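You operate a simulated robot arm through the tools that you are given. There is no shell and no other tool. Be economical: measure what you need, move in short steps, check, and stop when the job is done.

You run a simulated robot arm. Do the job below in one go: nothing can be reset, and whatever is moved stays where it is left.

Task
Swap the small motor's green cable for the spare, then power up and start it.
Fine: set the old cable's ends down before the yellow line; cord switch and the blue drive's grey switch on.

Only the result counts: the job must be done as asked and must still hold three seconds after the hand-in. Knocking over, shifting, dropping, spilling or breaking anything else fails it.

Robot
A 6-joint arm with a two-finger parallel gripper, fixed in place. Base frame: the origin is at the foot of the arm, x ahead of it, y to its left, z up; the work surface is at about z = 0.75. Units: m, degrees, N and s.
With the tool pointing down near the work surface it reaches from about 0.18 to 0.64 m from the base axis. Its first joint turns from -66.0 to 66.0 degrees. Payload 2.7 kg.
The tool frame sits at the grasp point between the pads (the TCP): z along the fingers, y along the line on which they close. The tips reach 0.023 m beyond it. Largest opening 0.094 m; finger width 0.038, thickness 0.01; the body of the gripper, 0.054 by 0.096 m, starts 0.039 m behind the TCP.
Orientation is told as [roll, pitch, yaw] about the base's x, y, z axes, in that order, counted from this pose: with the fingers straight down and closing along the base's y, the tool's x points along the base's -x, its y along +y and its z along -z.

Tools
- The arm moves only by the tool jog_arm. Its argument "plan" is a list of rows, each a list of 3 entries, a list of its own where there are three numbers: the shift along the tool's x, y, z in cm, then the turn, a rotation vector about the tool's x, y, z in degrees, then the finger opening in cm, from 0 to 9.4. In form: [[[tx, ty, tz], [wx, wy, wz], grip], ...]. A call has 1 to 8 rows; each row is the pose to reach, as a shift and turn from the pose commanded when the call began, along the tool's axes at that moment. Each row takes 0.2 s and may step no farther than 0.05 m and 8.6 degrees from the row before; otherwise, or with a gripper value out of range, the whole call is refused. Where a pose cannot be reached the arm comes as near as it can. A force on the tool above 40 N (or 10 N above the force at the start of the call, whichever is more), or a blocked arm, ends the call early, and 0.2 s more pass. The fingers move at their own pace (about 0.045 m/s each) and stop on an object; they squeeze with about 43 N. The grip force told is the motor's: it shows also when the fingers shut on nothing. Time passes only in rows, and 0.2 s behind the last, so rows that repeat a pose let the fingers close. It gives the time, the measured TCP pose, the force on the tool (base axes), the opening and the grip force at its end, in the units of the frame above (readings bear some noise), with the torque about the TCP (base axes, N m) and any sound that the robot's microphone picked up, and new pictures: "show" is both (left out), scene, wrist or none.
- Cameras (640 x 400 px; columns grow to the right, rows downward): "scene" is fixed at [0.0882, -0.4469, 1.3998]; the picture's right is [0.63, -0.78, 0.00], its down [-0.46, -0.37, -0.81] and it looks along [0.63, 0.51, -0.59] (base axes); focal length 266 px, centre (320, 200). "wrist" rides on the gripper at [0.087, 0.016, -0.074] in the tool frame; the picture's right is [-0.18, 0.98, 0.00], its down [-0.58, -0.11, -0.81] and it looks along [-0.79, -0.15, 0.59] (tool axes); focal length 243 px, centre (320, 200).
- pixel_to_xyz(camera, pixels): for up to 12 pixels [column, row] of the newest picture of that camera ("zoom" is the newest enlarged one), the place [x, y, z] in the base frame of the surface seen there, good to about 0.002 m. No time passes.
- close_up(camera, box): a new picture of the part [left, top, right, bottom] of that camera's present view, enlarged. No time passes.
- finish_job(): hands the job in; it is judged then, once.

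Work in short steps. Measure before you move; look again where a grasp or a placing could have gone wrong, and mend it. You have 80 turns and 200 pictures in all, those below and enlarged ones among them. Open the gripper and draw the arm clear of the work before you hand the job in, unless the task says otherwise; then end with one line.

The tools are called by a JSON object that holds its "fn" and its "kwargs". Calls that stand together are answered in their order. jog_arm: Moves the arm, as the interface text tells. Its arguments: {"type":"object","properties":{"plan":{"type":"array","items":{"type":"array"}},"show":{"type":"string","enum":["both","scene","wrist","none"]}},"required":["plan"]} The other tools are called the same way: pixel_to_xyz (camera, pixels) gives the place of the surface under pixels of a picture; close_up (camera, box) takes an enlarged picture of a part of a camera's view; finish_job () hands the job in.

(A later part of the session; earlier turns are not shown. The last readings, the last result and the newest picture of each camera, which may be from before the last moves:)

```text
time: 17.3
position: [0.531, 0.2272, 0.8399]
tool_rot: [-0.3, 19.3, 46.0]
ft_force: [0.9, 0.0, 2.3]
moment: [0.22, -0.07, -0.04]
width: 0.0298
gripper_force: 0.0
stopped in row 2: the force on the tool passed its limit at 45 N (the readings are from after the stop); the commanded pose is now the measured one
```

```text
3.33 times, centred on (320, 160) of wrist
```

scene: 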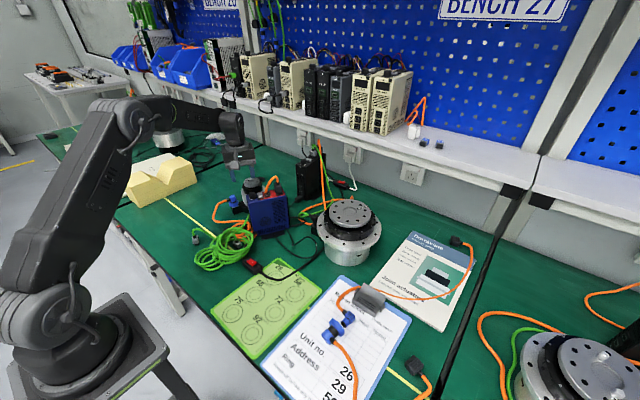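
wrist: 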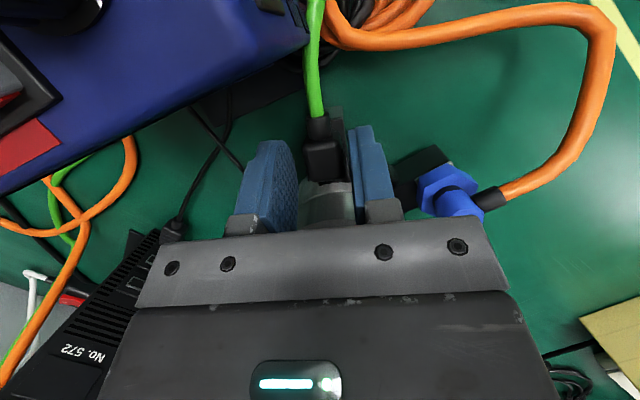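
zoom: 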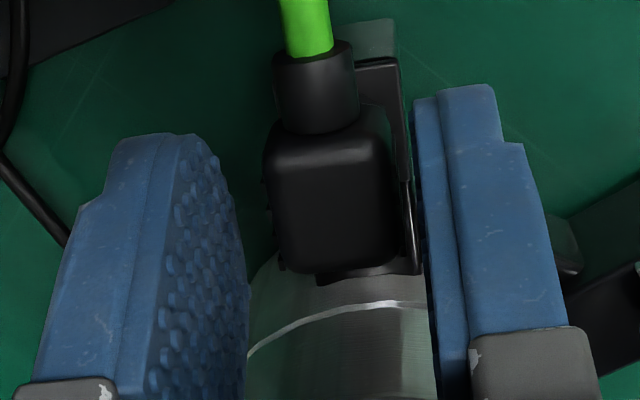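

Contact came at z 0.84, likely the tilted gripper body against the motor's top disc. I'll rise, cut the tilt to 10°, and check that nothing moved.

{"fn": "jog_arm", "kwargs": {"plan": [[[-0.1, 0, -1.5], [0, 0, 0], 5], [[-0.1, 0, -1.5], [0, -5, 0], 5], [[-0.1, 0, -1.5], [0, -9.5, 0], 5]], "show": "both"}}

{"fn": "close_up", "kwargs": {"camera": "wrist", "box": [240, 80, 400, 200]}}

{"fn": "close_up", "kwargs": {"camera": "scene", "box": [200, 130, 320, 230]}}

```text
time: 18.1
position: [0.5344, 0.2313, 0.8524]
tool_rot: [-0.2, 9.8, 46.2]
ft_force: [-0.3, 0.0, 0.7]
moment: [-0.03, -0.02, 0.0]
width: 0.0499
gripper_force: 0.1
```

scene: 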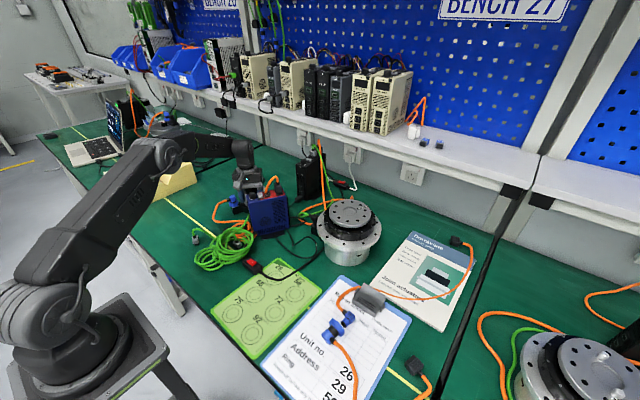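
wrist: 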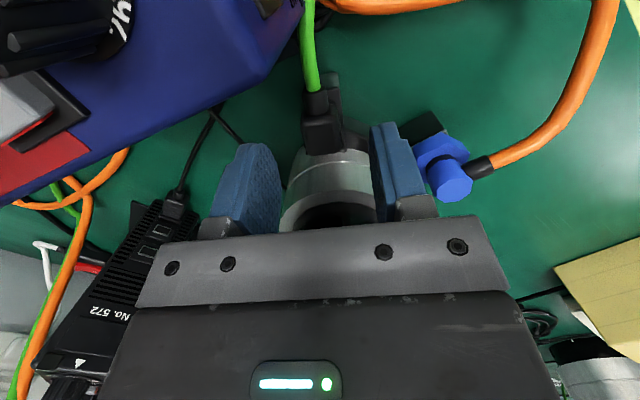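

```text
3.33 times, centred on (320, 140) of wrist
```

zoom: 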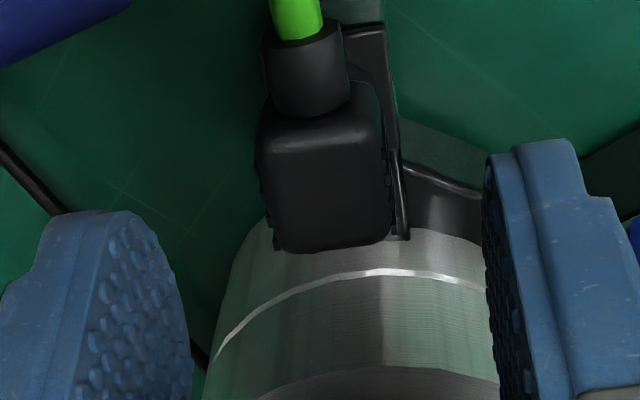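

```text
4.00 times, centred on (260, 180) of scene
```

zoom: 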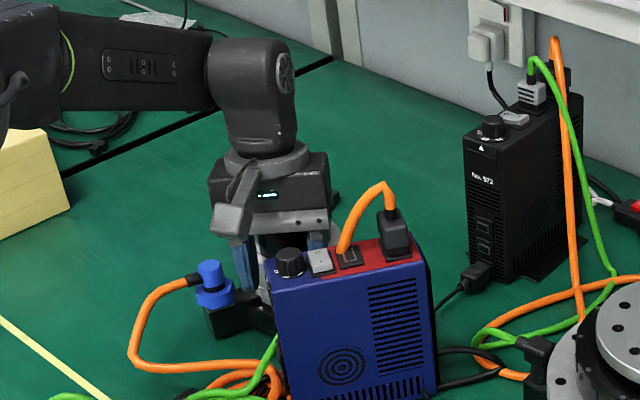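

The motor's blue connector is unchanged in the scene. I'll re-measure the plug's top.

{"fn": "pixel_to_xyz", "kwargs": {"camera": "wrist", "pixels": [[311, 118], [312, 132], [313, 150], [325, 118], [327, 132], [330, 150], [333, 118], [335, 132], [337, 148]]}}

```text
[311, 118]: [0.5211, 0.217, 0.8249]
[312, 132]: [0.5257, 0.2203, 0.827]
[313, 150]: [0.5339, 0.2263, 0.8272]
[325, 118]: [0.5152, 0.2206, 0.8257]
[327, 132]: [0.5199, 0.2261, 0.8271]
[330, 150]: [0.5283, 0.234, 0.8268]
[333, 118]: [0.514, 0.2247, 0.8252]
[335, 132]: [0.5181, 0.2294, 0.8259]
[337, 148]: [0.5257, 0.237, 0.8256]
```

The plug is unmoved, with its yaw still 46° and its centre about (0.523,0.2255). I'll shift 1 cm toward the cable side, away from the motor, then descend 1.95 cm.

{"fn": "jog_arm", "kwargs": {"plan": [[[0.985, 0.1, 0.17], [0, 0, 0], 5], [[0.82, 0.1, 1.15], [0, 0, 0], 5], [[0.654, 0.1, 2.09], [0, 0, 0], 5]], "show": "wrist"}}

{"fn": "close_up", "kwargs": {"camera": "wrist", "box": [240, 100, 400, 220]}}

{"fn": "close_up", "kwargs": {"camera": "scene", "box": [200, 130, 320, 230]}}

```text
time: 18.9
position: [0.5284, 0.2236, 0.8337]
tool_rot: [-0.1, 9.9, 46.0]
ft_force: [0.1, 0.5, -1.0]
moment: [-0.01, 0.01, -0.01]
width: 0.0501
gripper_force: 0.1
```

wrist: 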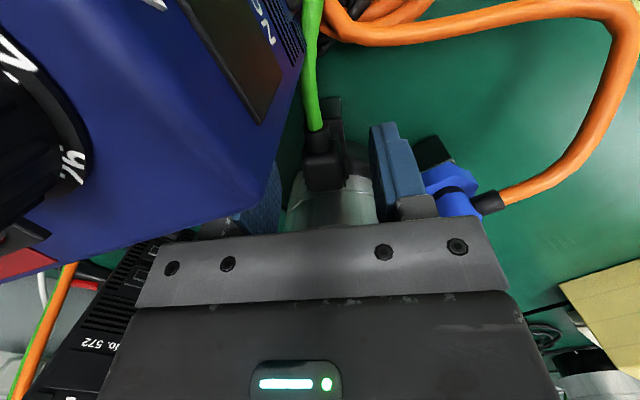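

```text
3.33 times, centred on (320, 160) of wrist
```

zoom: 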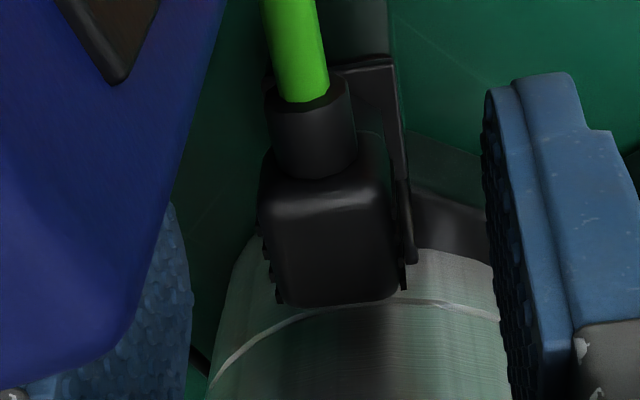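

```text
4.00 times, centred on (260, 180) of scene
```

zoom: 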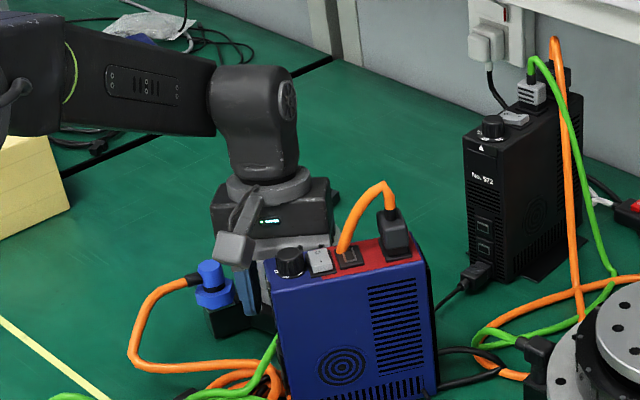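

There's no contact, and the plug (zoom column ~330) lies between the pads. I'll close.

{"fn": "jog_arm", "kwargs": {"plan": [[[0, 0, 0], [0, 0, 0], 3.2], [[0, 0, 0], [0, 0, 0], 2.2], [[0, 0, 0], [0, 0, 0], 1.2], [[0, 0, 0], [0, 0, 0], 1], [[0, 0, 0], [0, 0, 0], 1]], "show": "wrist"}}

```text
time: 20.1
position: [0.5271, 0.2241, 0.833]
tool_rot: [-0.1, 9.8, 46.2]
ft_force: [-5.2, 4.3, 0.9]
moment: [0.18, 0.16, -0.03]
width: 0.0189
gripper_force: 43.5
```

wrist: 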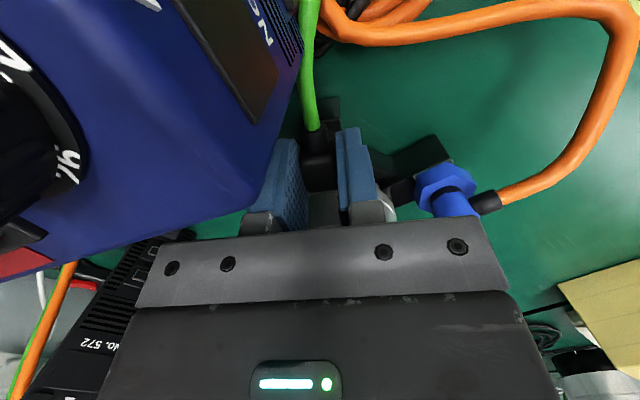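

Gripped at 1.9 cm with 43 N. Now I'll pull vertically.

{"fn": "jog_arm", "kwargs": {"plan": [[[0.085, 0, -0.49], [0, 0, 0], 1], [[0.17, 0, -0.985], [0, 0, 0], 1], [[0.34, 0, -1.97], [0, 0, 0], 1], [[0.68, 0, -3.94], [0, 0, 0], 1], [[1.36, 0, -7.88], [0, 0, 0], 1], [[2.0, 0, -11.8], [0, 0, 0], 1]], "show": "both"}}

```text
time: 21.5
position: [0.5266, 0.2232, 0.9521]
tool_rot: [-0.2, 9.8, 46.1]
ft_force: [-0.1, 0.0, -0.1]
moment: [0.04, -0.01, -0.02]
width: 0.0188
gripper_force: 42.8
```

scene: 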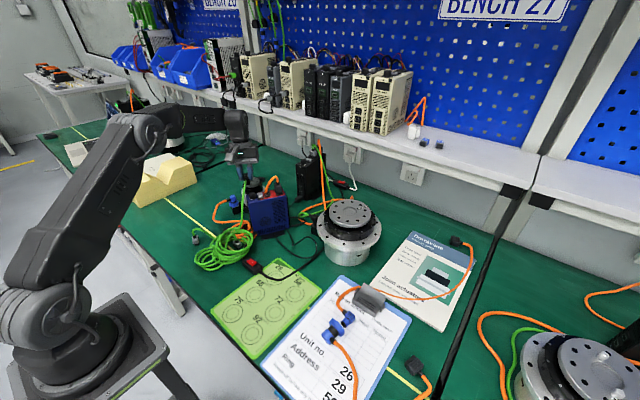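
wrist: 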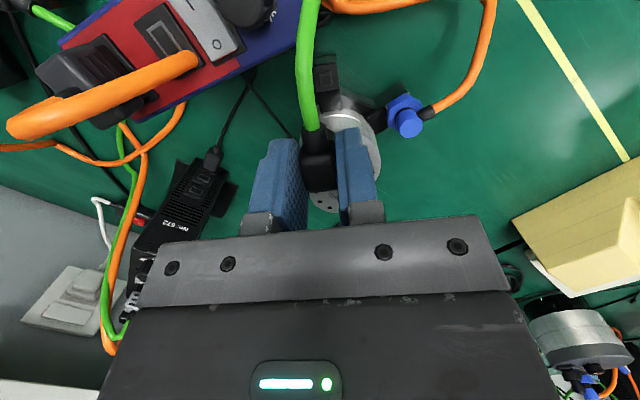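

The plug is out, and the bare motor socket is visible at about (326,78). I'll measure it and the drive socket now.

{"fn": "close_up", "kwargs": {"camera": "wrist", "box": [290, 45, 370, 115]}}

{"fn": "pixel_to_xyz", "kwargs": {"camera": "wrist", "pixels": [[326, 78], [320, 66], [336, 66], [320, 88], [337, 88], [315, 62], [340, 62], [328, 95]]}}

```text
5.71 times, centred on (330, 80) of wrist
```

zoom: 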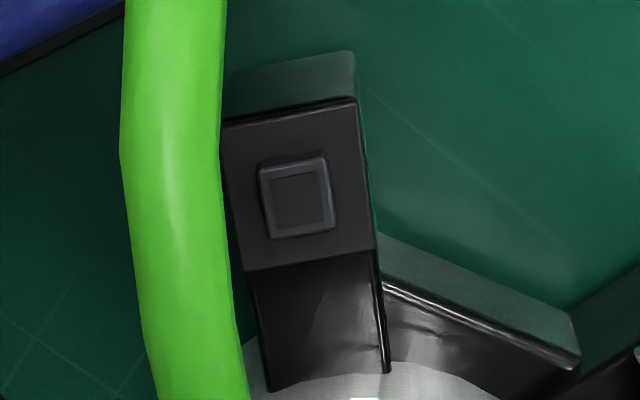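

```text
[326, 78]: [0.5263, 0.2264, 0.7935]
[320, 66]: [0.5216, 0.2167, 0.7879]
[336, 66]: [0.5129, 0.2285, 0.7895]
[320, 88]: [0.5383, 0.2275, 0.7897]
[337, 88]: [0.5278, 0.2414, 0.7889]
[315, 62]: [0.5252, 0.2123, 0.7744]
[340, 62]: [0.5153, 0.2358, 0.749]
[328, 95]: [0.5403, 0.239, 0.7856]
```

The socket centre is about (0.5265,0.227,0.7935). I'll carry the old black end to about (0.31,0.36).

{"fn": "jog_arm", "kwargs": {"plan": [[[0.86, 4.2, 0.15], [0, 0, 0], 1], [[1.71, 8.4, 0.3], [0, 0, 0], 1], [[2.56, 12.5, 0.45], [0, 0, 0], 1], [[3.4, 16.7, 0.6], [0, 0, 0], 1], [[4.3, 20.9, 0.75], [0, 0, 0], 1], [[5.13, 25.1, 0.89], [0, 0, 0], 1], [[4.5, 25.1, 4.8], [0, 0, 0], 1], [[3.77, 25.1, 8.77], [0, 0, 0], 1]], "show": "both"}}

```text
time: 23.3
position: [0.3116, 0.3619, 0.8703]
tool_rot: [-0.2, 9.8, 46.0]
ft_force: [-0.2, 0.0, 0.0]
moment: [-0.01, 0.0, 0.02]
width: 0.0187
gripper_force: 42.3
```

scene: 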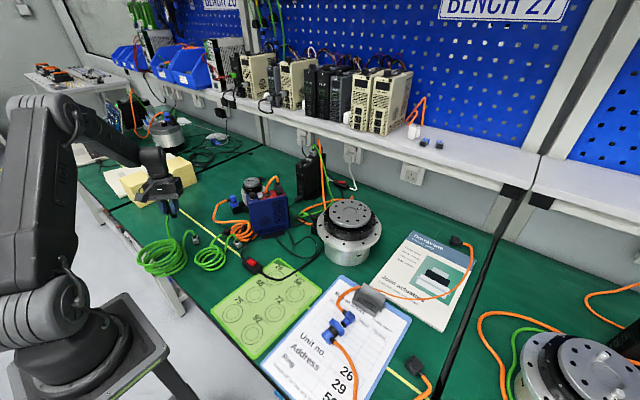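
wrist: 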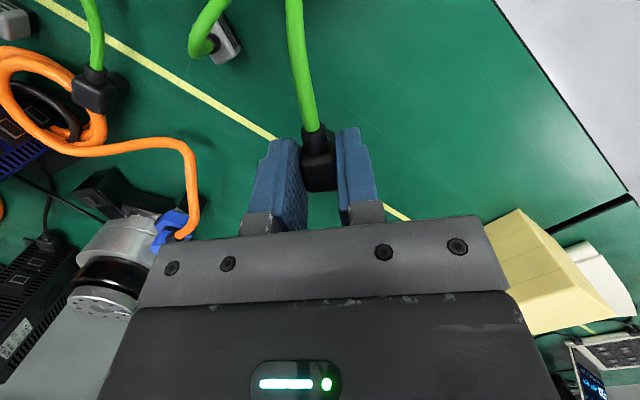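

The old coil follows between its two ends, leaving the spare uncovered. I'll lower to touchdown.

{"fn": "jog_arm", "kwargs": {"plan": [[[-0.68, 0, 3.94], [0, 0, 0], 1], [[-1.09, 0, 6.3], [0, 0, 0], 1], [[-1.22, 0, 7.1], [0, 0, 0], 1], [[-1.28, 0, 7.4], [0, 0, 0], 1]], "show": "wrist"}}

```text
time: 24.3
position: [0.3103, 0.3622, 0.7982]
tool_rot: [-0.1, 9.7, 46.2]
ft_force: [-0.2, 0.3, -0.4]
moment: [0.03, 0.01, -0.04]
width: 0.0188
gripper_force: 42.9
```

wrist: 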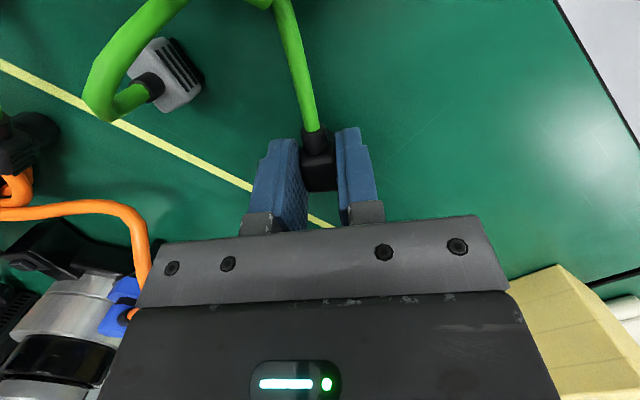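

No contact yet at 0.798; I'll keep lowering in small steps.

{"fn": "jog_arm", "kwargs": {"plan": [[[-0.05, 0, 0.25], [0, 0, 0], 1], [[-0.09, 0, 0.5], [0, 0, 0], 1]], "show": "none"}}

```text
time: 24.9
position: [0.3095, 0.3629, 0.7929]
tool_rot: [-0.1, 9.9, 46.1]
ft_force: [-4.7, -4.2, 14.0]
moment: [-0.16, 0.16, 0.01]
width: 0.0186
gripper_force: 43.2
```

Touchdown at 0.793 (14 N). I'll release and back off upward.

{"fn": "jog_arm", "kwargs": {"plan": [[[0.01, 0, -0.08], [0, 0, 0], 1], [[0.01, 0, -0.08], [0, 0, 0], 3], [[0.01, 0, -0.08], [0, 0, 0], 4.5], [[0.01, 0, -0.08], [0, 0, 0], 4.5], [[0.6, 0, -3.9], [0, 0, 0], 4.5], [[1.2, 0, -7.8], [0, 0, 0], 4.5], [[2, 0, -12], [0, -5, 0], 4.5]], "show": "both"}}

{"fn": "close_up", "kwargs": {"camera": "scene", "box": [110, 180, 300, 300]}}

```text
time: 26.5
position: [0.31, 0.3641, 0.9163]
tool_rot: [-0.2, 5.0, 46.2]
ft_force: [0.3, 1.4, -0.3]
moment: [-0.01, -0.01, -0.02]
width: 0.0448
gripper_force: 0.0
```

scene: 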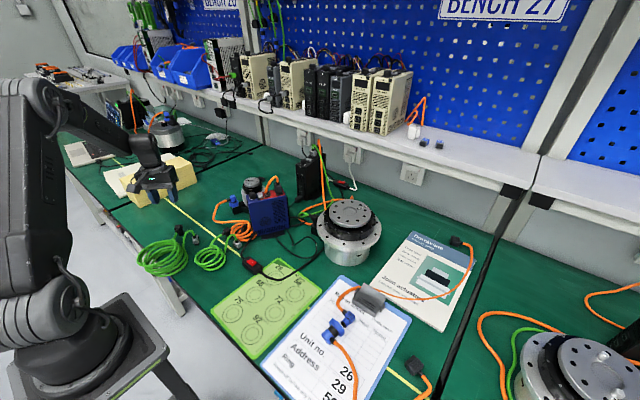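
wrist: 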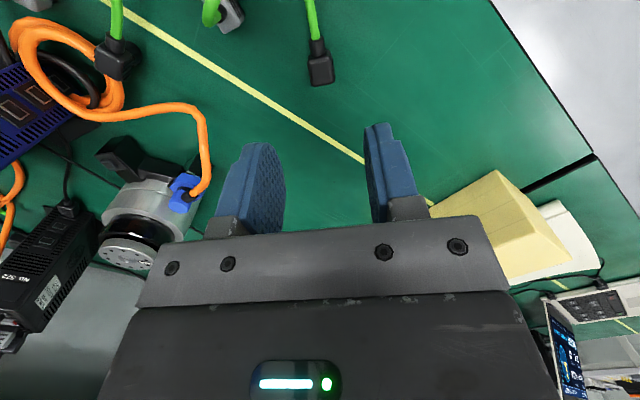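

```text
3.33 times, centred on (205, 240) of scene
```

zoom: 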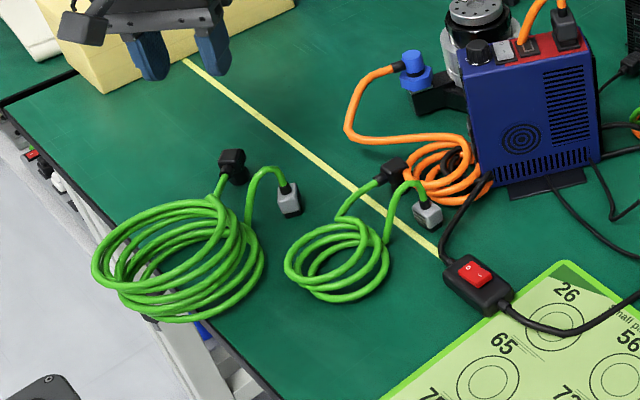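

All clear: the old ends stand before the line, and the spare's coil and plugs are exposed. I'll move over the spare's black plug, turning to yaw 0.

{"fn": "jog_arm", "kwargs": {"plan": [[[0.6, -2.7, 0.05], [-0.67, 0, 7.63], 4.5], [[1.2, -5.4, 0.1], [-1.33, 0, 15.3], 4.5], [[1.8, -8.1, 0.15], [-2, 0, 22.9], 4.5], [[2.4, -10.8, 0.2], [-2.67, 0, 30.5], 4.5], [[3, -13.5, 0.26], [-3.33, 0, 38.2], 4.5], [[3.59, -16.3, 0.31], [-4, 0, 45.8], 4.5]], "show": "wrist"}}

{"fn": "close_up", "kwargs": {"camera": "wrist", "box": [250, 0, 410, 120]}}

```text
time: 27.9
position: [0.4027, 0.2233, 0.9145]
tool_rot: [0.0, 4.8, 0.1]
ft_force: [0.3, -0.6, -0.6]
moment: [0.0, 0.03, 0.01]
width: 0.0452
gripper_force: 0.1
```

wrist: 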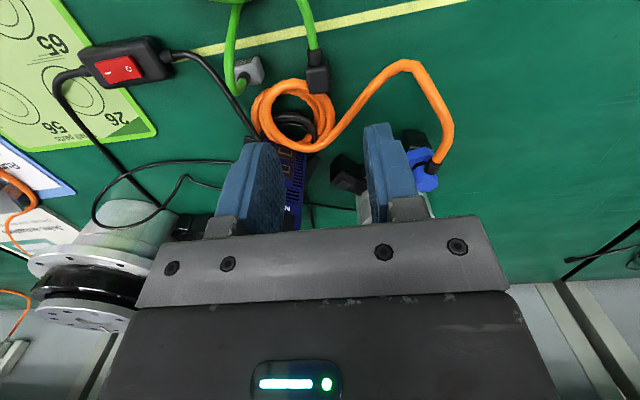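

```text
3.33 times, centred on (330, 60) of wrist
```

zoom: 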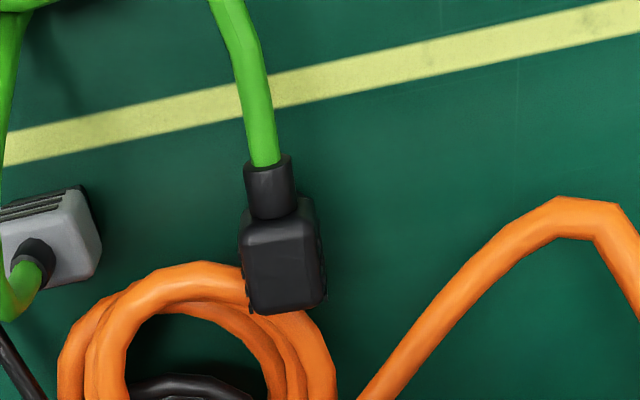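

Now I'll measure the spare plug's edges from this zoom.

{"fn": "pixel_to_xyz", "kwargs": {"camera": "zoom", "pixels": [[250, 240], [253, 265], [256, 290], [310, 230], [313, 255], [318, 285], [280, 235], [286, 290], [268, 185], [272, 205], [36, 260], [60, 235]]}}

{"fn": "close_up", "kwargs": {"camera": "scene", "box": [205, 215, 265, 260]}}

```text
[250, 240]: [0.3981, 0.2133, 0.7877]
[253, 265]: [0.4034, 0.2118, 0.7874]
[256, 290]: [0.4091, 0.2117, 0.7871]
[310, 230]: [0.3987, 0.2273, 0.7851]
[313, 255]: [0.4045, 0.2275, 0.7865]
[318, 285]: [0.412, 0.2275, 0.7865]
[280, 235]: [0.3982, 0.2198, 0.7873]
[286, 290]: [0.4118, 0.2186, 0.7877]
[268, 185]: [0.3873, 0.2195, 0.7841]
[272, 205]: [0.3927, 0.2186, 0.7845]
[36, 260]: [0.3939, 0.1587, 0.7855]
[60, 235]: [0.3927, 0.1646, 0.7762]
```

```text
8.89 times, centred on (235, 238) of scene
```

zoom: 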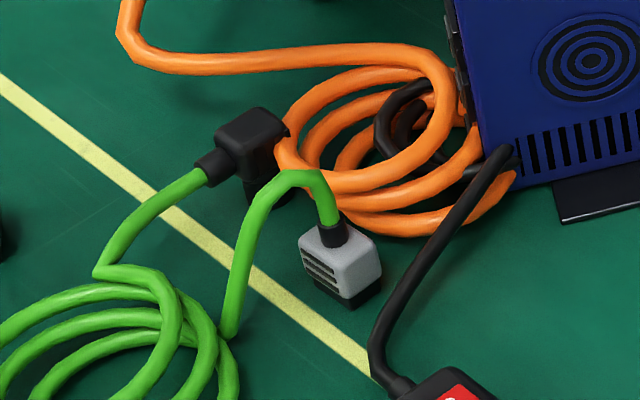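

The spare plug is centred at about (0.405,0.2195), top 0.7875, yaw about −3°. The orange coil is close by, so I'll check its height near where the −y finger will go.

{"fn": "close_up", "kwargs": {"camera": "wrist", "box": [250, 0, 410, 120]}}

{"fn": "pixel_to_xyz", "kwargs": {"camera": "zoom", "pixels": [[200, 280], [225, 280], [235, 300], [150, 300], [245, 330], [305, 350], [320, 370], [325, 320], [180, 300], [100, 340]]}}

```text
3.33 times, centred on (330, 60) of wrist
```

zoom: 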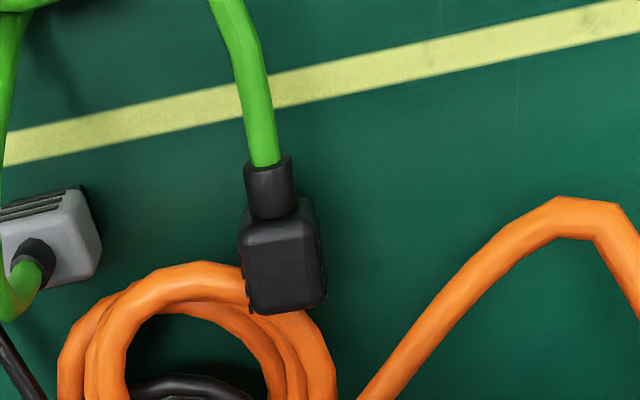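

```text
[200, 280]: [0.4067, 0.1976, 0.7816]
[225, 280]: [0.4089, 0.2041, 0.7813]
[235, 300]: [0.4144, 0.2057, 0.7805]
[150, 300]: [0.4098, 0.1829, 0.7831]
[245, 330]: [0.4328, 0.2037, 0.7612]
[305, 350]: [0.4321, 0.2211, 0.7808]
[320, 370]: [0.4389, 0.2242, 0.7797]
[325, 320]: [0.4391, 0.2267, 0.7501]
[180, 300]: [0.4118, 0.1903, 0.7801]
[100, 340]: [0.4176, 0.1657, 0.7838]
```

The orange coil's top is z 0.781 beside the plug, so a full grip there would press on it. I'll grip only the cable-side part of the plug untilted with a narrow opening, carry it to clear table, and re-grasp there.

{"fn": "jog_arm", "kwargs": {"plan": [[[0.9, -0.2, 2], [0, -2.4, 1.5], 3.5], [[1.75, -0.4, 5], [0, -4.8, 3], 3.2], [[1.75, -0.4, 8], [0, -4.8, 3], 3.2], [[1.75, -0.4, 9.5], [0, -4.8, 3], 3.2]], "show": "wrist"}}

{"fn": "close_up", "kwargs": {"camera": "wrist", "box": [240, 80, 400, 200]}}

```text
time: 28.9
position: [0.3776, 0.217, 0.8225]
tool_rot: [-0.1, -0.1, -2.7]
ft_force: [-0.4, -0.7, -0.4]
moment: [0.02, 0.03, 0.0]
width: 0.032
gripper_force: 0.2
```

wrist: 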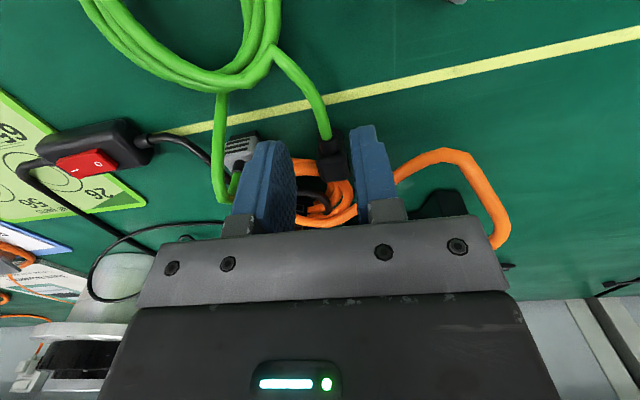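

```text
3.33 times, centred on (320, 140) of wrist
```

zoom: 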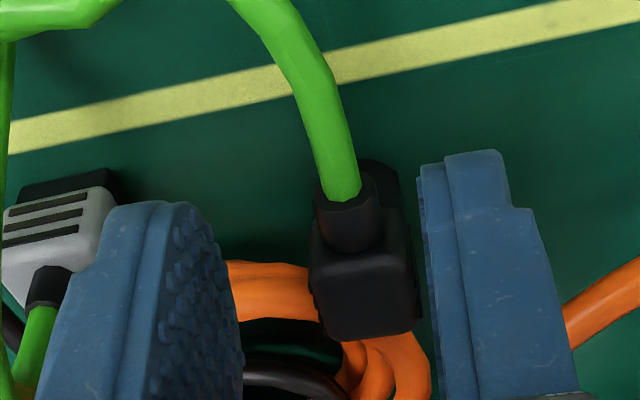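

The plug sits about 4–5 mm to the +y side and I'm 7 mm too far back. I'll correct both, then descend 2.6 cm and close.

{"fn": "jog_arm", "kwargs": {"plan": [[[-0.75, 0.4, 0], [0, 0, 0], 3.2], [[-0.75, 0.4, 1.3], [0, 0, 0], 3.2], [[-0.75, 0.4, 2.6], [0, 0, 0], 3.2], [[-0.75, 0.4, 2.6], [0, 0, 0], 1.5], [[-0.75, 0.4, 2.6], [0, 0, 0], 1], [[-0.75, 0.4, 2.6], [0, 0, 0], 1]], "show": "wrist"}}

{"fn": "close_up", "kwargs": {"camera": "scene", "box": [190, 195, 280, 265]}}

```text
time: 30.3
position: [0.3851, 0.2223, 0.7965]
tool_rot: [-0.2, -0.1, -2.8]
ft_force: [0.4, 0.6, -0.5]
moment: [0.0, 0.0, 0.03]
width: 0.0184
gripper_force: 42.4
```

wrist: 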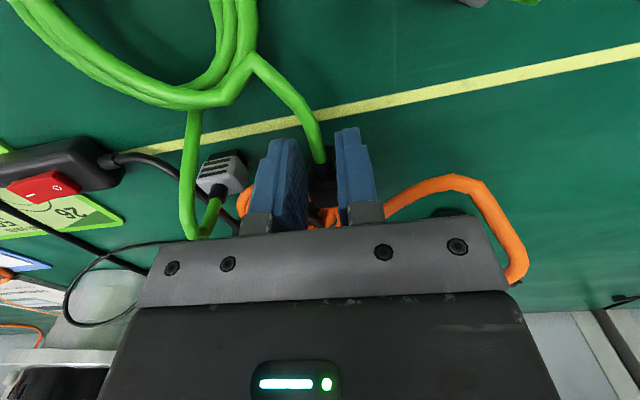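

```text
5.71 times, centred on (235, 230) of scene
```

zoom: 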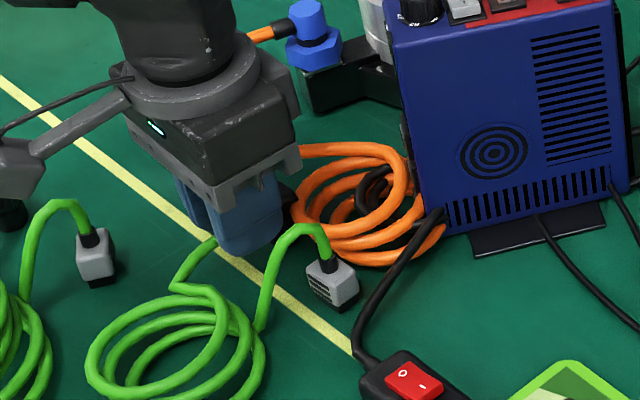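

Gripped at 1.84 cm. I'll check the orange arc's location to choose a clear regrasp spot, and lift meanwhile.

{"fn": "pixel_to_xyz", "kwargs": {"camera": "scene", "pixels": [[213, 213], [216, 205], [222, 221], [235, 222], [210, 225], [200, 212], [193, 205], [205, 205]]}}

{"fn": "jog_arm", "kwargs": {"plan": [[[0, 0, -2], [0, 0, 0], 1], [[0, 0, -6], [0, 0, 0], 1]], "show": "both"}}

```text
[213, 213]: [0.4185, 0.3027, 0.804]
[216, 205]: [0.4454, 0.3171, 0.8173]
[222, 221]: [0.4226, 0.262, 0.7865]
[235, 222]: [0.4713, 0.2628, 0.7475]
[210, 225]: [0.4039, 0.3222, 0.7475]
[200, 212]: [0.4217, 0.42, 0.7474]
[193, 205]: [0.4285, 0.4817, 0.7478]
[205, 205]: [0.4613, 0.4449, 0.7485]
```

```text
time: 30.9
position: [0.3842, 0.2237, 0.8548]
tool_rot: [-0.2, 0.0, -2.8]
ft_force: [-0.1, -0.5, 0.3]
moment: [-0.04, -0.03, -0.02]
width: 0.0186
gripper_force: 43.2
```

scene: 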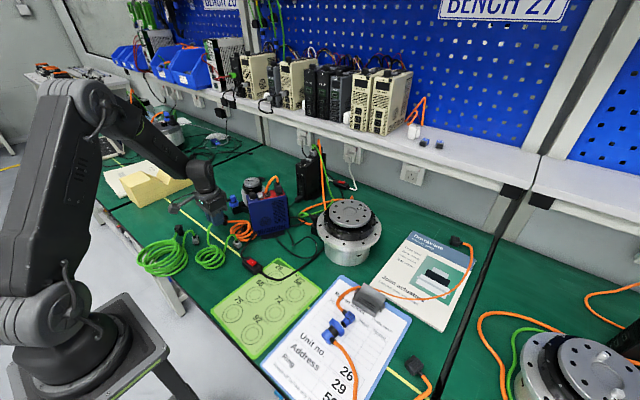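
wrist: 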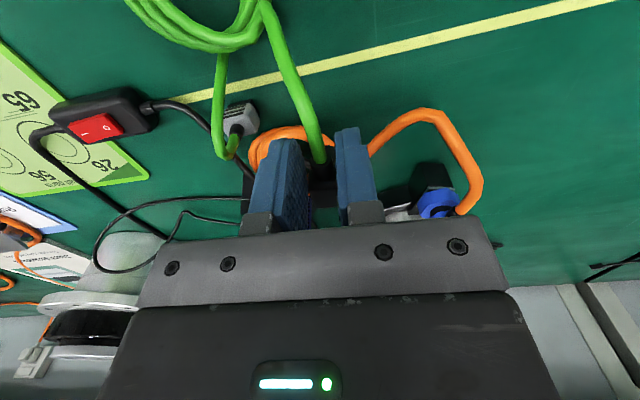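

A spot just forward-left, with the plug body at about (0.39,0.25), is clear of the orange coil and the old plug. I'll shift 1.6 cm back and 2.5 cm left, then set it down.

{"fn": "jog_arm", "kwargs": {"plan": [[[1.63, 2.53, 0], [0, 0, 0], 1], [[1.63, 2.53, 3], [0, 0, 0], 1], [[1.63, 2.53, 5], [0, 0, 0], 1], [[1.63, 2.53, 5.6], [0, 0, 0], 1], [[1.63, 2.53, 5.85], [0, 0, 0], 1]], "show": "wrist"}}

{"fn": "close_up", "kwargs": {"camera": "scene", "box": [180, 185, 270, 255]}}

```text
time: 32.1
position: [0.3693, 0.2485, 0.7978]
tool_rot: [-0.1, 0.0, -2.8]
ft_force: [0.7, -0.8, -0.6]
moment: [0.05, -0.01, -0.04]
width: 0.0187
gripper_force: 42.7
```

wrist: 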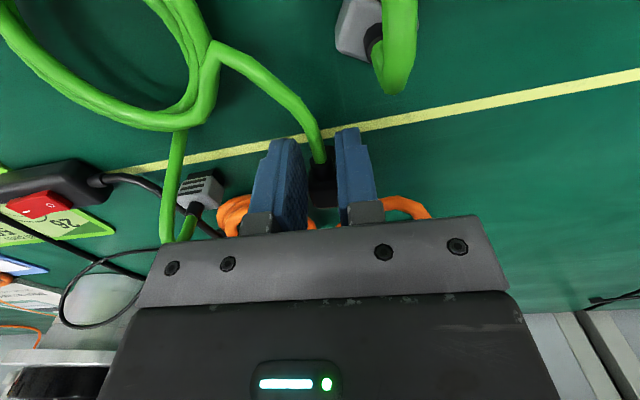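

```text
5.71 times, centred on (225, 220) of scene
```

zoom: 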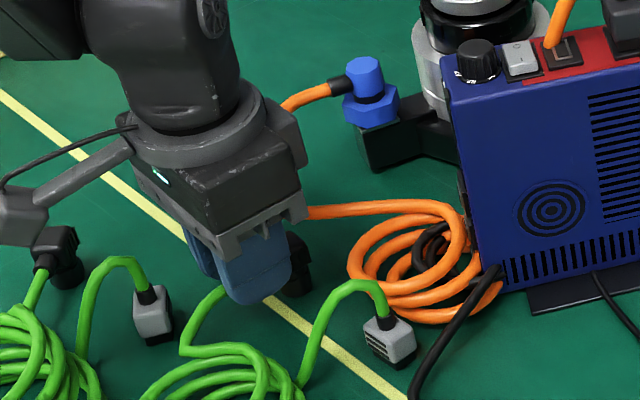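

It's about a millimetre above the table. I'll touch down, release to 3.2 cm and rise.

{"fn": "jog_arm", "kwargs": {"plan": [[[0, 0, 0.2], [0, 0, 0], 1], [[0, 0, 0.2], [0, 0, 0], 2.4], [[0, 0, 0.2], [0, 0, 0], 3.4], [[0, 0, 0.2], [0, 0, 0], 3.4], [[0, 0, -3], [0, 0, 0], 3.4], [[0, 0, -7], [0, 0, 0], 4.5]], "show": "wrist"}}

{"fn": "close_up", "kwargs": {"camera": "wrist", "box": [240, 60, 400, 180]}}

{"fn": "close_up", "kwargs": {"camera": "scene", "box": [180, 185, 270, 255]}}

```text
time: 33.5
position: [0.3697, 0.2497, 0.8648]
tool_rot: [-0.2, 0.1, -2.7]
ft_force: [0.6, -0.3, 0.5]
moment: [-0.03, -0.04, -0.03]
width: 0.0448
gripper_force: 0.0
```

wrist: 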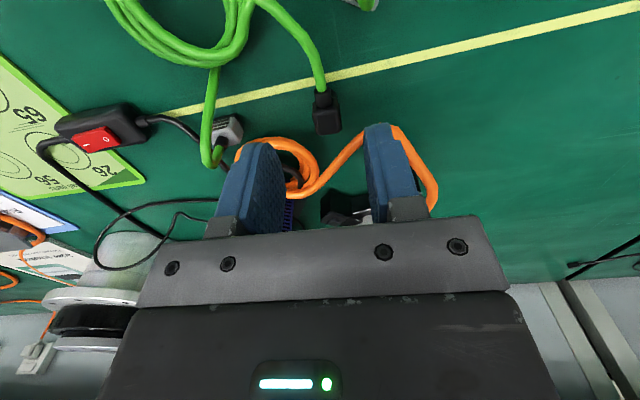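

```text
3.33 times, centred on (320, 120) of wrist
```

zoom: 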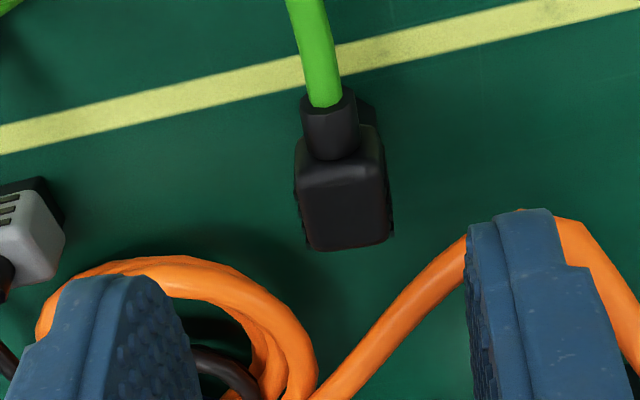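

```text
5.71 times, centred on (225, 220) of scene
```

zoom: 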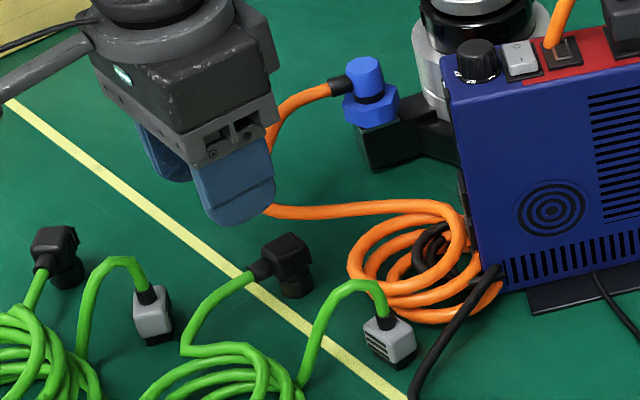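

It's upright in clear space. I'll measure it for the proper grasp.

{"fn": "pixel_to_xyz", "kwargs": {"camera": "wrist", "pixels": [[314, 112], [315, 120], [316, 130], [322, 114], [324, 122], [325, 130], [333, 111], [334, 119], [336, 128], [323, 98], [322, 104]]}}

```text
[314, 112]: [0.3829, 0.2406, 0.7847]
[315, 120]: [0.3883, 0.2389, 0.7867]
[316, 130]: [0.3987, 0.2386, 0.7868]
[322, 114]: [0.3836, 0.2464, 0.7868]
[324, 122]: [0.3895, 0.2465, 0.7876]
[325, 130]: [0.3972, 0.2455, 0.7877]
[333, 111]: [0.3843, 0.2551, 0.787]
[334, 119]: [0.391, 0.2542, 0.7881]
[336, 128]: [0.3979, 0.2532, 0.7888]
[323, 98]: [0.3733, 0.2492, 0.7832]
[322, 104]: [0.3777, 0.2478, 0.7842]
```

Body centre is about (0.391,0.247), with yaw the same as the gripper (−2.8°). I'll approach with a 9.8° tilt and TCP at (0.393,0.247), z 0.794.

{"fn": "jog_arm", "kwargs": {"plan": [[[-1.2, -0.1, 0], [0, 5, 0], 4.5], [[-2.34, -0.16, 1], [0, 9.8, 0], 4], [[-2.34, -0.16, 4], [0, 9.8, 0], 3.6], [[-2.34, -0.16, 5.5], [0, 9.8, 0], 3.6]], "show": "wrist"}}

{"fn": "close_up", "kwargs": {"camera": "wrist", "box": [240, 90, 400, 210]}}

```text
time: 34.5
position: [0.3947, 0.2482, 0.8109]
tool_rot: [-0.1, 9.6, -2.9]
ft_force: [0.2, 0.4, 0.3]
moment: [0.02, 0.0, -0.02]
width: 0.036
gripper_force: 0.0
```

wrist: 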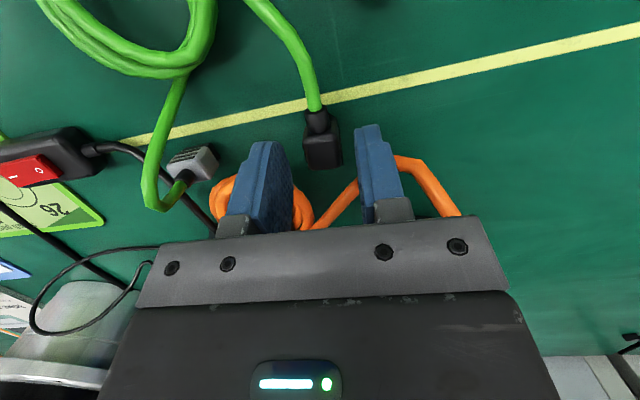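

```text
3.33 times, centred on (320, 150) of wrist
```

zoom: 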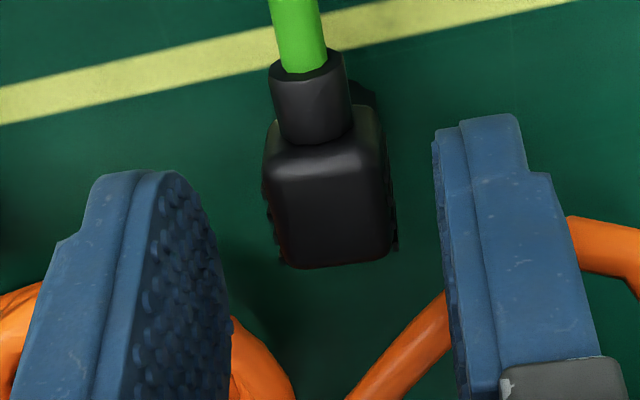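

The plug is centred between the pads. I'll descend 1.7 cm and close.

{"fn": "jog_arm", "kwargs": {"plan": [[[-0.15, 0, 0.85], [0, 0, 0], 3.6], [[-0.29, 0, 1.68], [0, 0, 0], 3.6], [[-0.29, 0, 1.68], [0, 0, 0], 2], [[-0.29, 0, 1.68], [0, 0, 0], 1], [[-0.29, 0, 1.68], [0, 0, 0], 1], [[-0.29, 0, 1.68], [0, 0, 0], 1]], "show": "wrist"}}

{"fn": "close_up", "kwargs": {"camera": "wrist", "box": [240, 90, 400, 210]}}

```text
time: 35.9
position: [0.3943, 0.2457, 0.7947]
tool_rot: [-0.3, 9.8, -2.7]
ft_force: [0.4, 0.2, -1.1]
moment: [-0.03, -0.03, 0.03]
width: 0.0185
gripper_force: 43.0
```

wrist: 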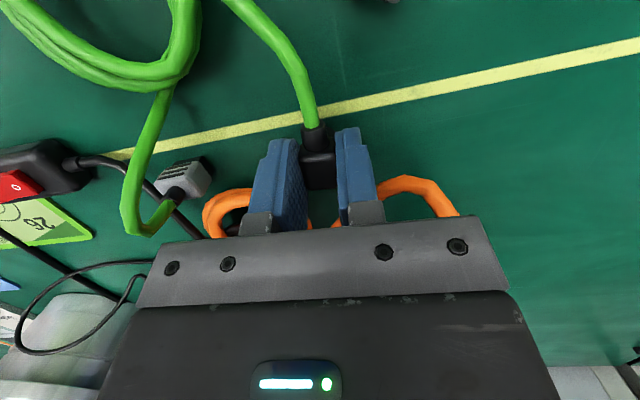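

```text
3.33 times, centred on (320, 150) of wrist
```

zoom: 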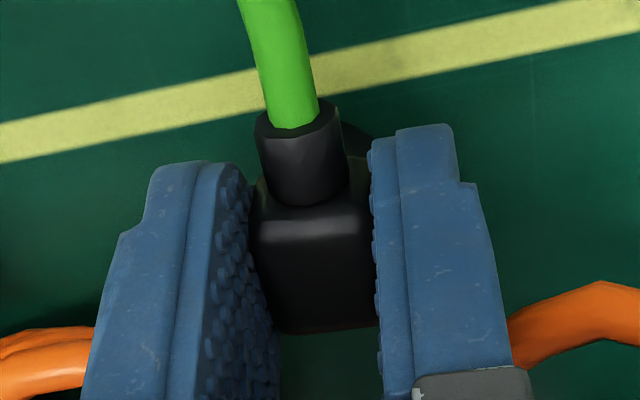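

The grip matches the old plug's in the picture (body edge row 189, collar ~row 120). I'll lift and swing to above the motor socket at yaw 46°, TCP (0.527,0.2245).

{"fn": "jog_arm", "kwargs": {"plan": [[[0.68, 0, -3.94], [0, 0, 0], 1], [[1.36, 0, -7.88], [1.383, 0, -8.01], 1], [[2.04, 0, -11.8], [2.77, 0, -16.02], 1], [[1.34, -0.15, -15.5], [4.15, 0, -24.03], 1], [[-2.62, -0.6, -16.18], [5.53, 0, -32.05], 1], [[-6.57, -1.04, -16.86], [6.92, 0, -40.06], 1], [[-10.5, -1.49, -17.54], [8.3, 0, -48.07], 1]], "show": "both"}}

{"fn": "close_up", "kwargs": {"camera": "wrist", "box": [270, 50, 390, 140]}}

```text
time: 37.5
position: [0.527, 0.2264, 0.9495]
tool_rot: [-0.1, 9.9, 46.2]
ft_force: [-0.2, -0.2, -0.1]
moment: [-0.01, -0.02, 0.01]
width: 0.0188
gripper_force: 42.9
```

scene: 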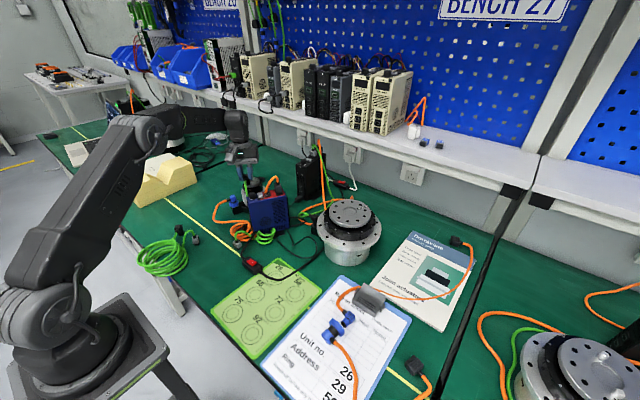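
wrist: 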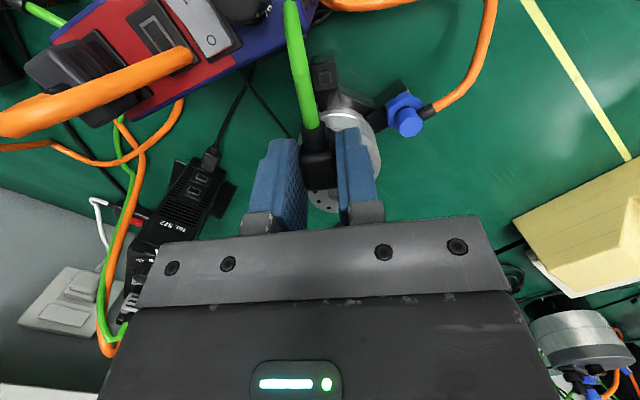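

```text
4.44 times, centred on (330, 95) of wrist
```

zoom: 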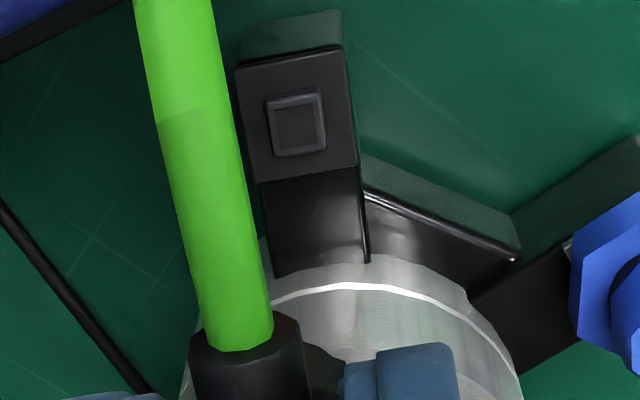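

Relative to the old plug's extraction view, the socket is 1.5 px left, so I'll shift 1.3 mm along tool −y. Then I'll descend vertically to just above the socket.

{"fn": "jog_arm", "kwargs": {"plan": [[[0, -0.13, 0], [0, 0, 0], 1], [[-0.68, -0.13, 3.94], [0, 0, 0], 1], [[-1.36, -0.13, 7.88], [0, 0, 0], 1], [[-1.7, -0.13, 9.85], [0, 0, 0], 1]], "show": "wrist"}}

{"fn": "close_up", "kwargs": {"camera": "wrist", "box": [270, 90, 370, 200]}}

```text
time: 38.5
position: [0.5268, 0.2231, 0.8504]
tool_rot: [-0.1, 9.9, 46.0]
ft_force: [-0.3, 0.6, 0.1]
moment: [0.01, 0.01, 0.0]
width: 0.0187
gripper_force: 43.6
```

wrist: 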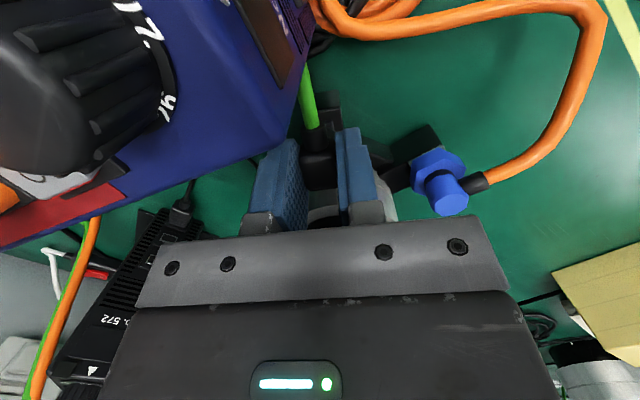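

```text
3.64 times, centred on (320, 145) of wrist
```

zoom: 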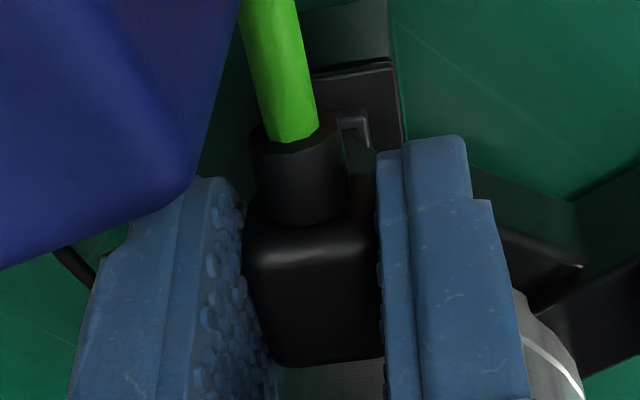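

Alignment looks right. I'll push down the last 1.6 cm slowly and watch the force.

{"fn": "jog_arm", "kwargs": {"plan": [[[-0.07, 0, 0.4], [0, 0, 0], 1], [[-0.14, 0, 0.8], [0, 0, 0], 1], [[-0.19, 0, 1.1], [0, 0, 0], 1], [[-0.24, 0, 1.4], [0, 0, 0], 1], [[-0.28, 0, 1.6], [0, 0, 0], 1]], "show": "wrist"}}

{"fn": "close_up", "kwargs": {"camera": "wrist", "box": [270, 90, 370, 200]}}

```text
time: 39.7
position: [0.5279, 0.2242, 0.834]
tool_rot: [-0.2, 9.9, 46.1]
ft_force: [-0.4, -0.4, -0.1]
moment: [0.0, -0.02, 0.0]
width: 0.0188
gripper_force: 43.0
```

wrist: 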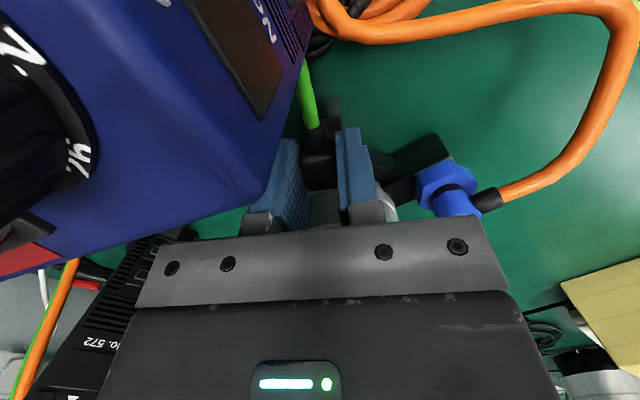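

```text
3.64 times, centred on (320, 145) of wrist
```

zoom: 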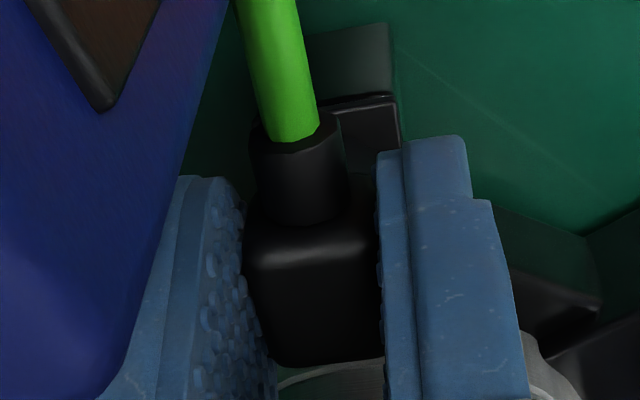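

No contact force yet at 0.834. I'll press further in 1–2 mm steps.

{"fn": "jog_arm", "kwargs": {"plan": [[[-0.03, 0, 0.15], [0, 0, 0], 1], [[-0.05, 0, 0.3], [0, 0, 0], 1], [[-0.08, 0, 0.45], [0, 0, 0], 1]], "show": "none"}}

```text
time: 40.5
position: [0.528, 0.2247, 0.8334]
tool_rot: [-0.2, 9.6, 46.0]
ft_force: [-10.5, -1.6, 28.9]
moment: [0.02, 0.16, 0.0]
width: 0.0189
gripper_force: 42.7
```

It stopped at 0.8334 with 29 N, the same seated height as the old plug. I'll relax, release and lift clear to inspect.

{"fn": "jog_arm", "kwargs": {"plan": [[[-0.05, 0, 0.28], [0, 0, 0], 1], [[-0.05, 0, 0.28], [0, 0, 0], 2.4], [[-0.05, 0, 0.28], [0, 0, 0], 3.8], [[-0.05, 0, 0.28], [0, 0, 0], 4.5], [[0.3, 0, -1.7], [0, 0, 0], 4.5], [[1, 0, -5.6], [0, 0, 0], 4.5], [[1.7, 0, -9.6], [0, 0, 0], 4.5], [[2, 0, -11.8], [0, 0, 0], 4.5]], "show": "both"}}

{"fn": "close_up", "kwargs": {"camera": "wrist", "box": [280, 50, 370, 130]}}

{"fn": "close_up", "kwargs": {"camera": "scene", "box": [130, 180, 300, 290]}}

```text
time: 42.3
position: [0.5273, 0.2231, 0.9476]
tool_rot: [-0.1, 10.0, 46.0]
ft_force: [-0.5, 0.1, -0.1]
moment: [0.0, 0.01, 0.03]
width: 0.0449
gripper_force: 0.1
```

scene: 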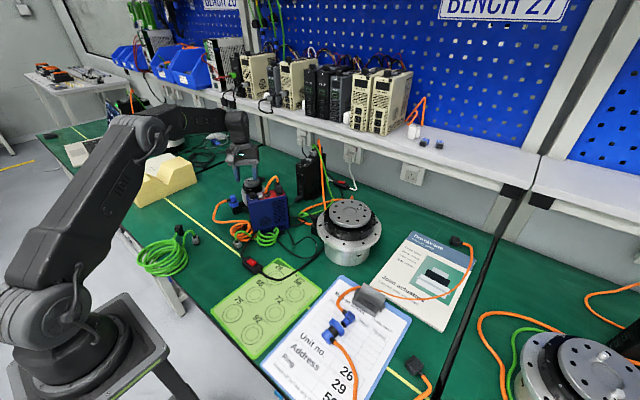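
wrist: 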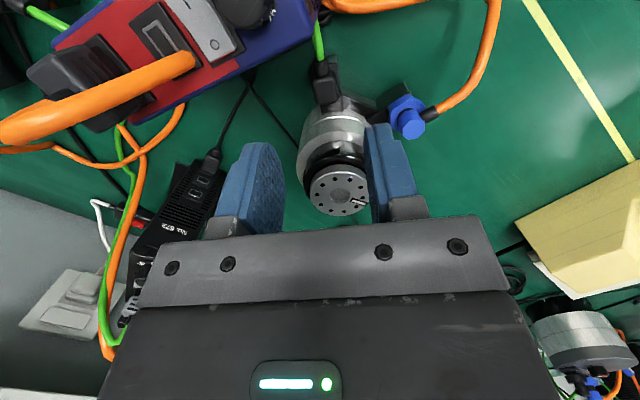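

```text
5.00 times, centred on (325, 90) of wrist
```

zoom: 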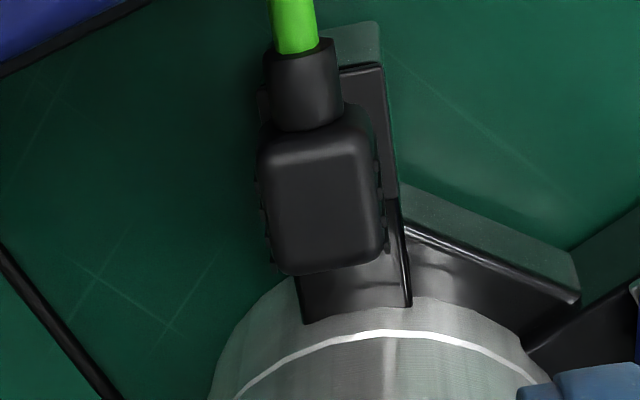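

```text
3.64 times, centred on (215, 235) of scene
```

zoom: 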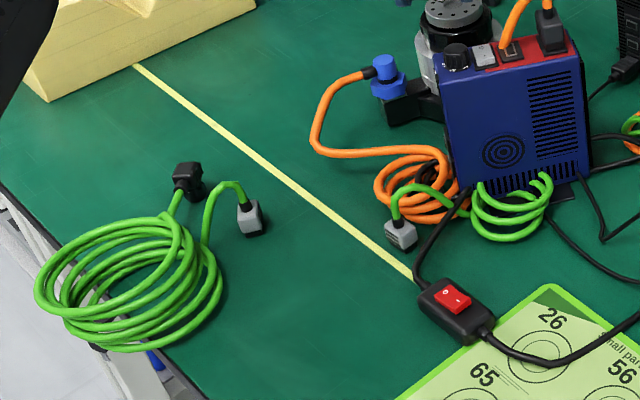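

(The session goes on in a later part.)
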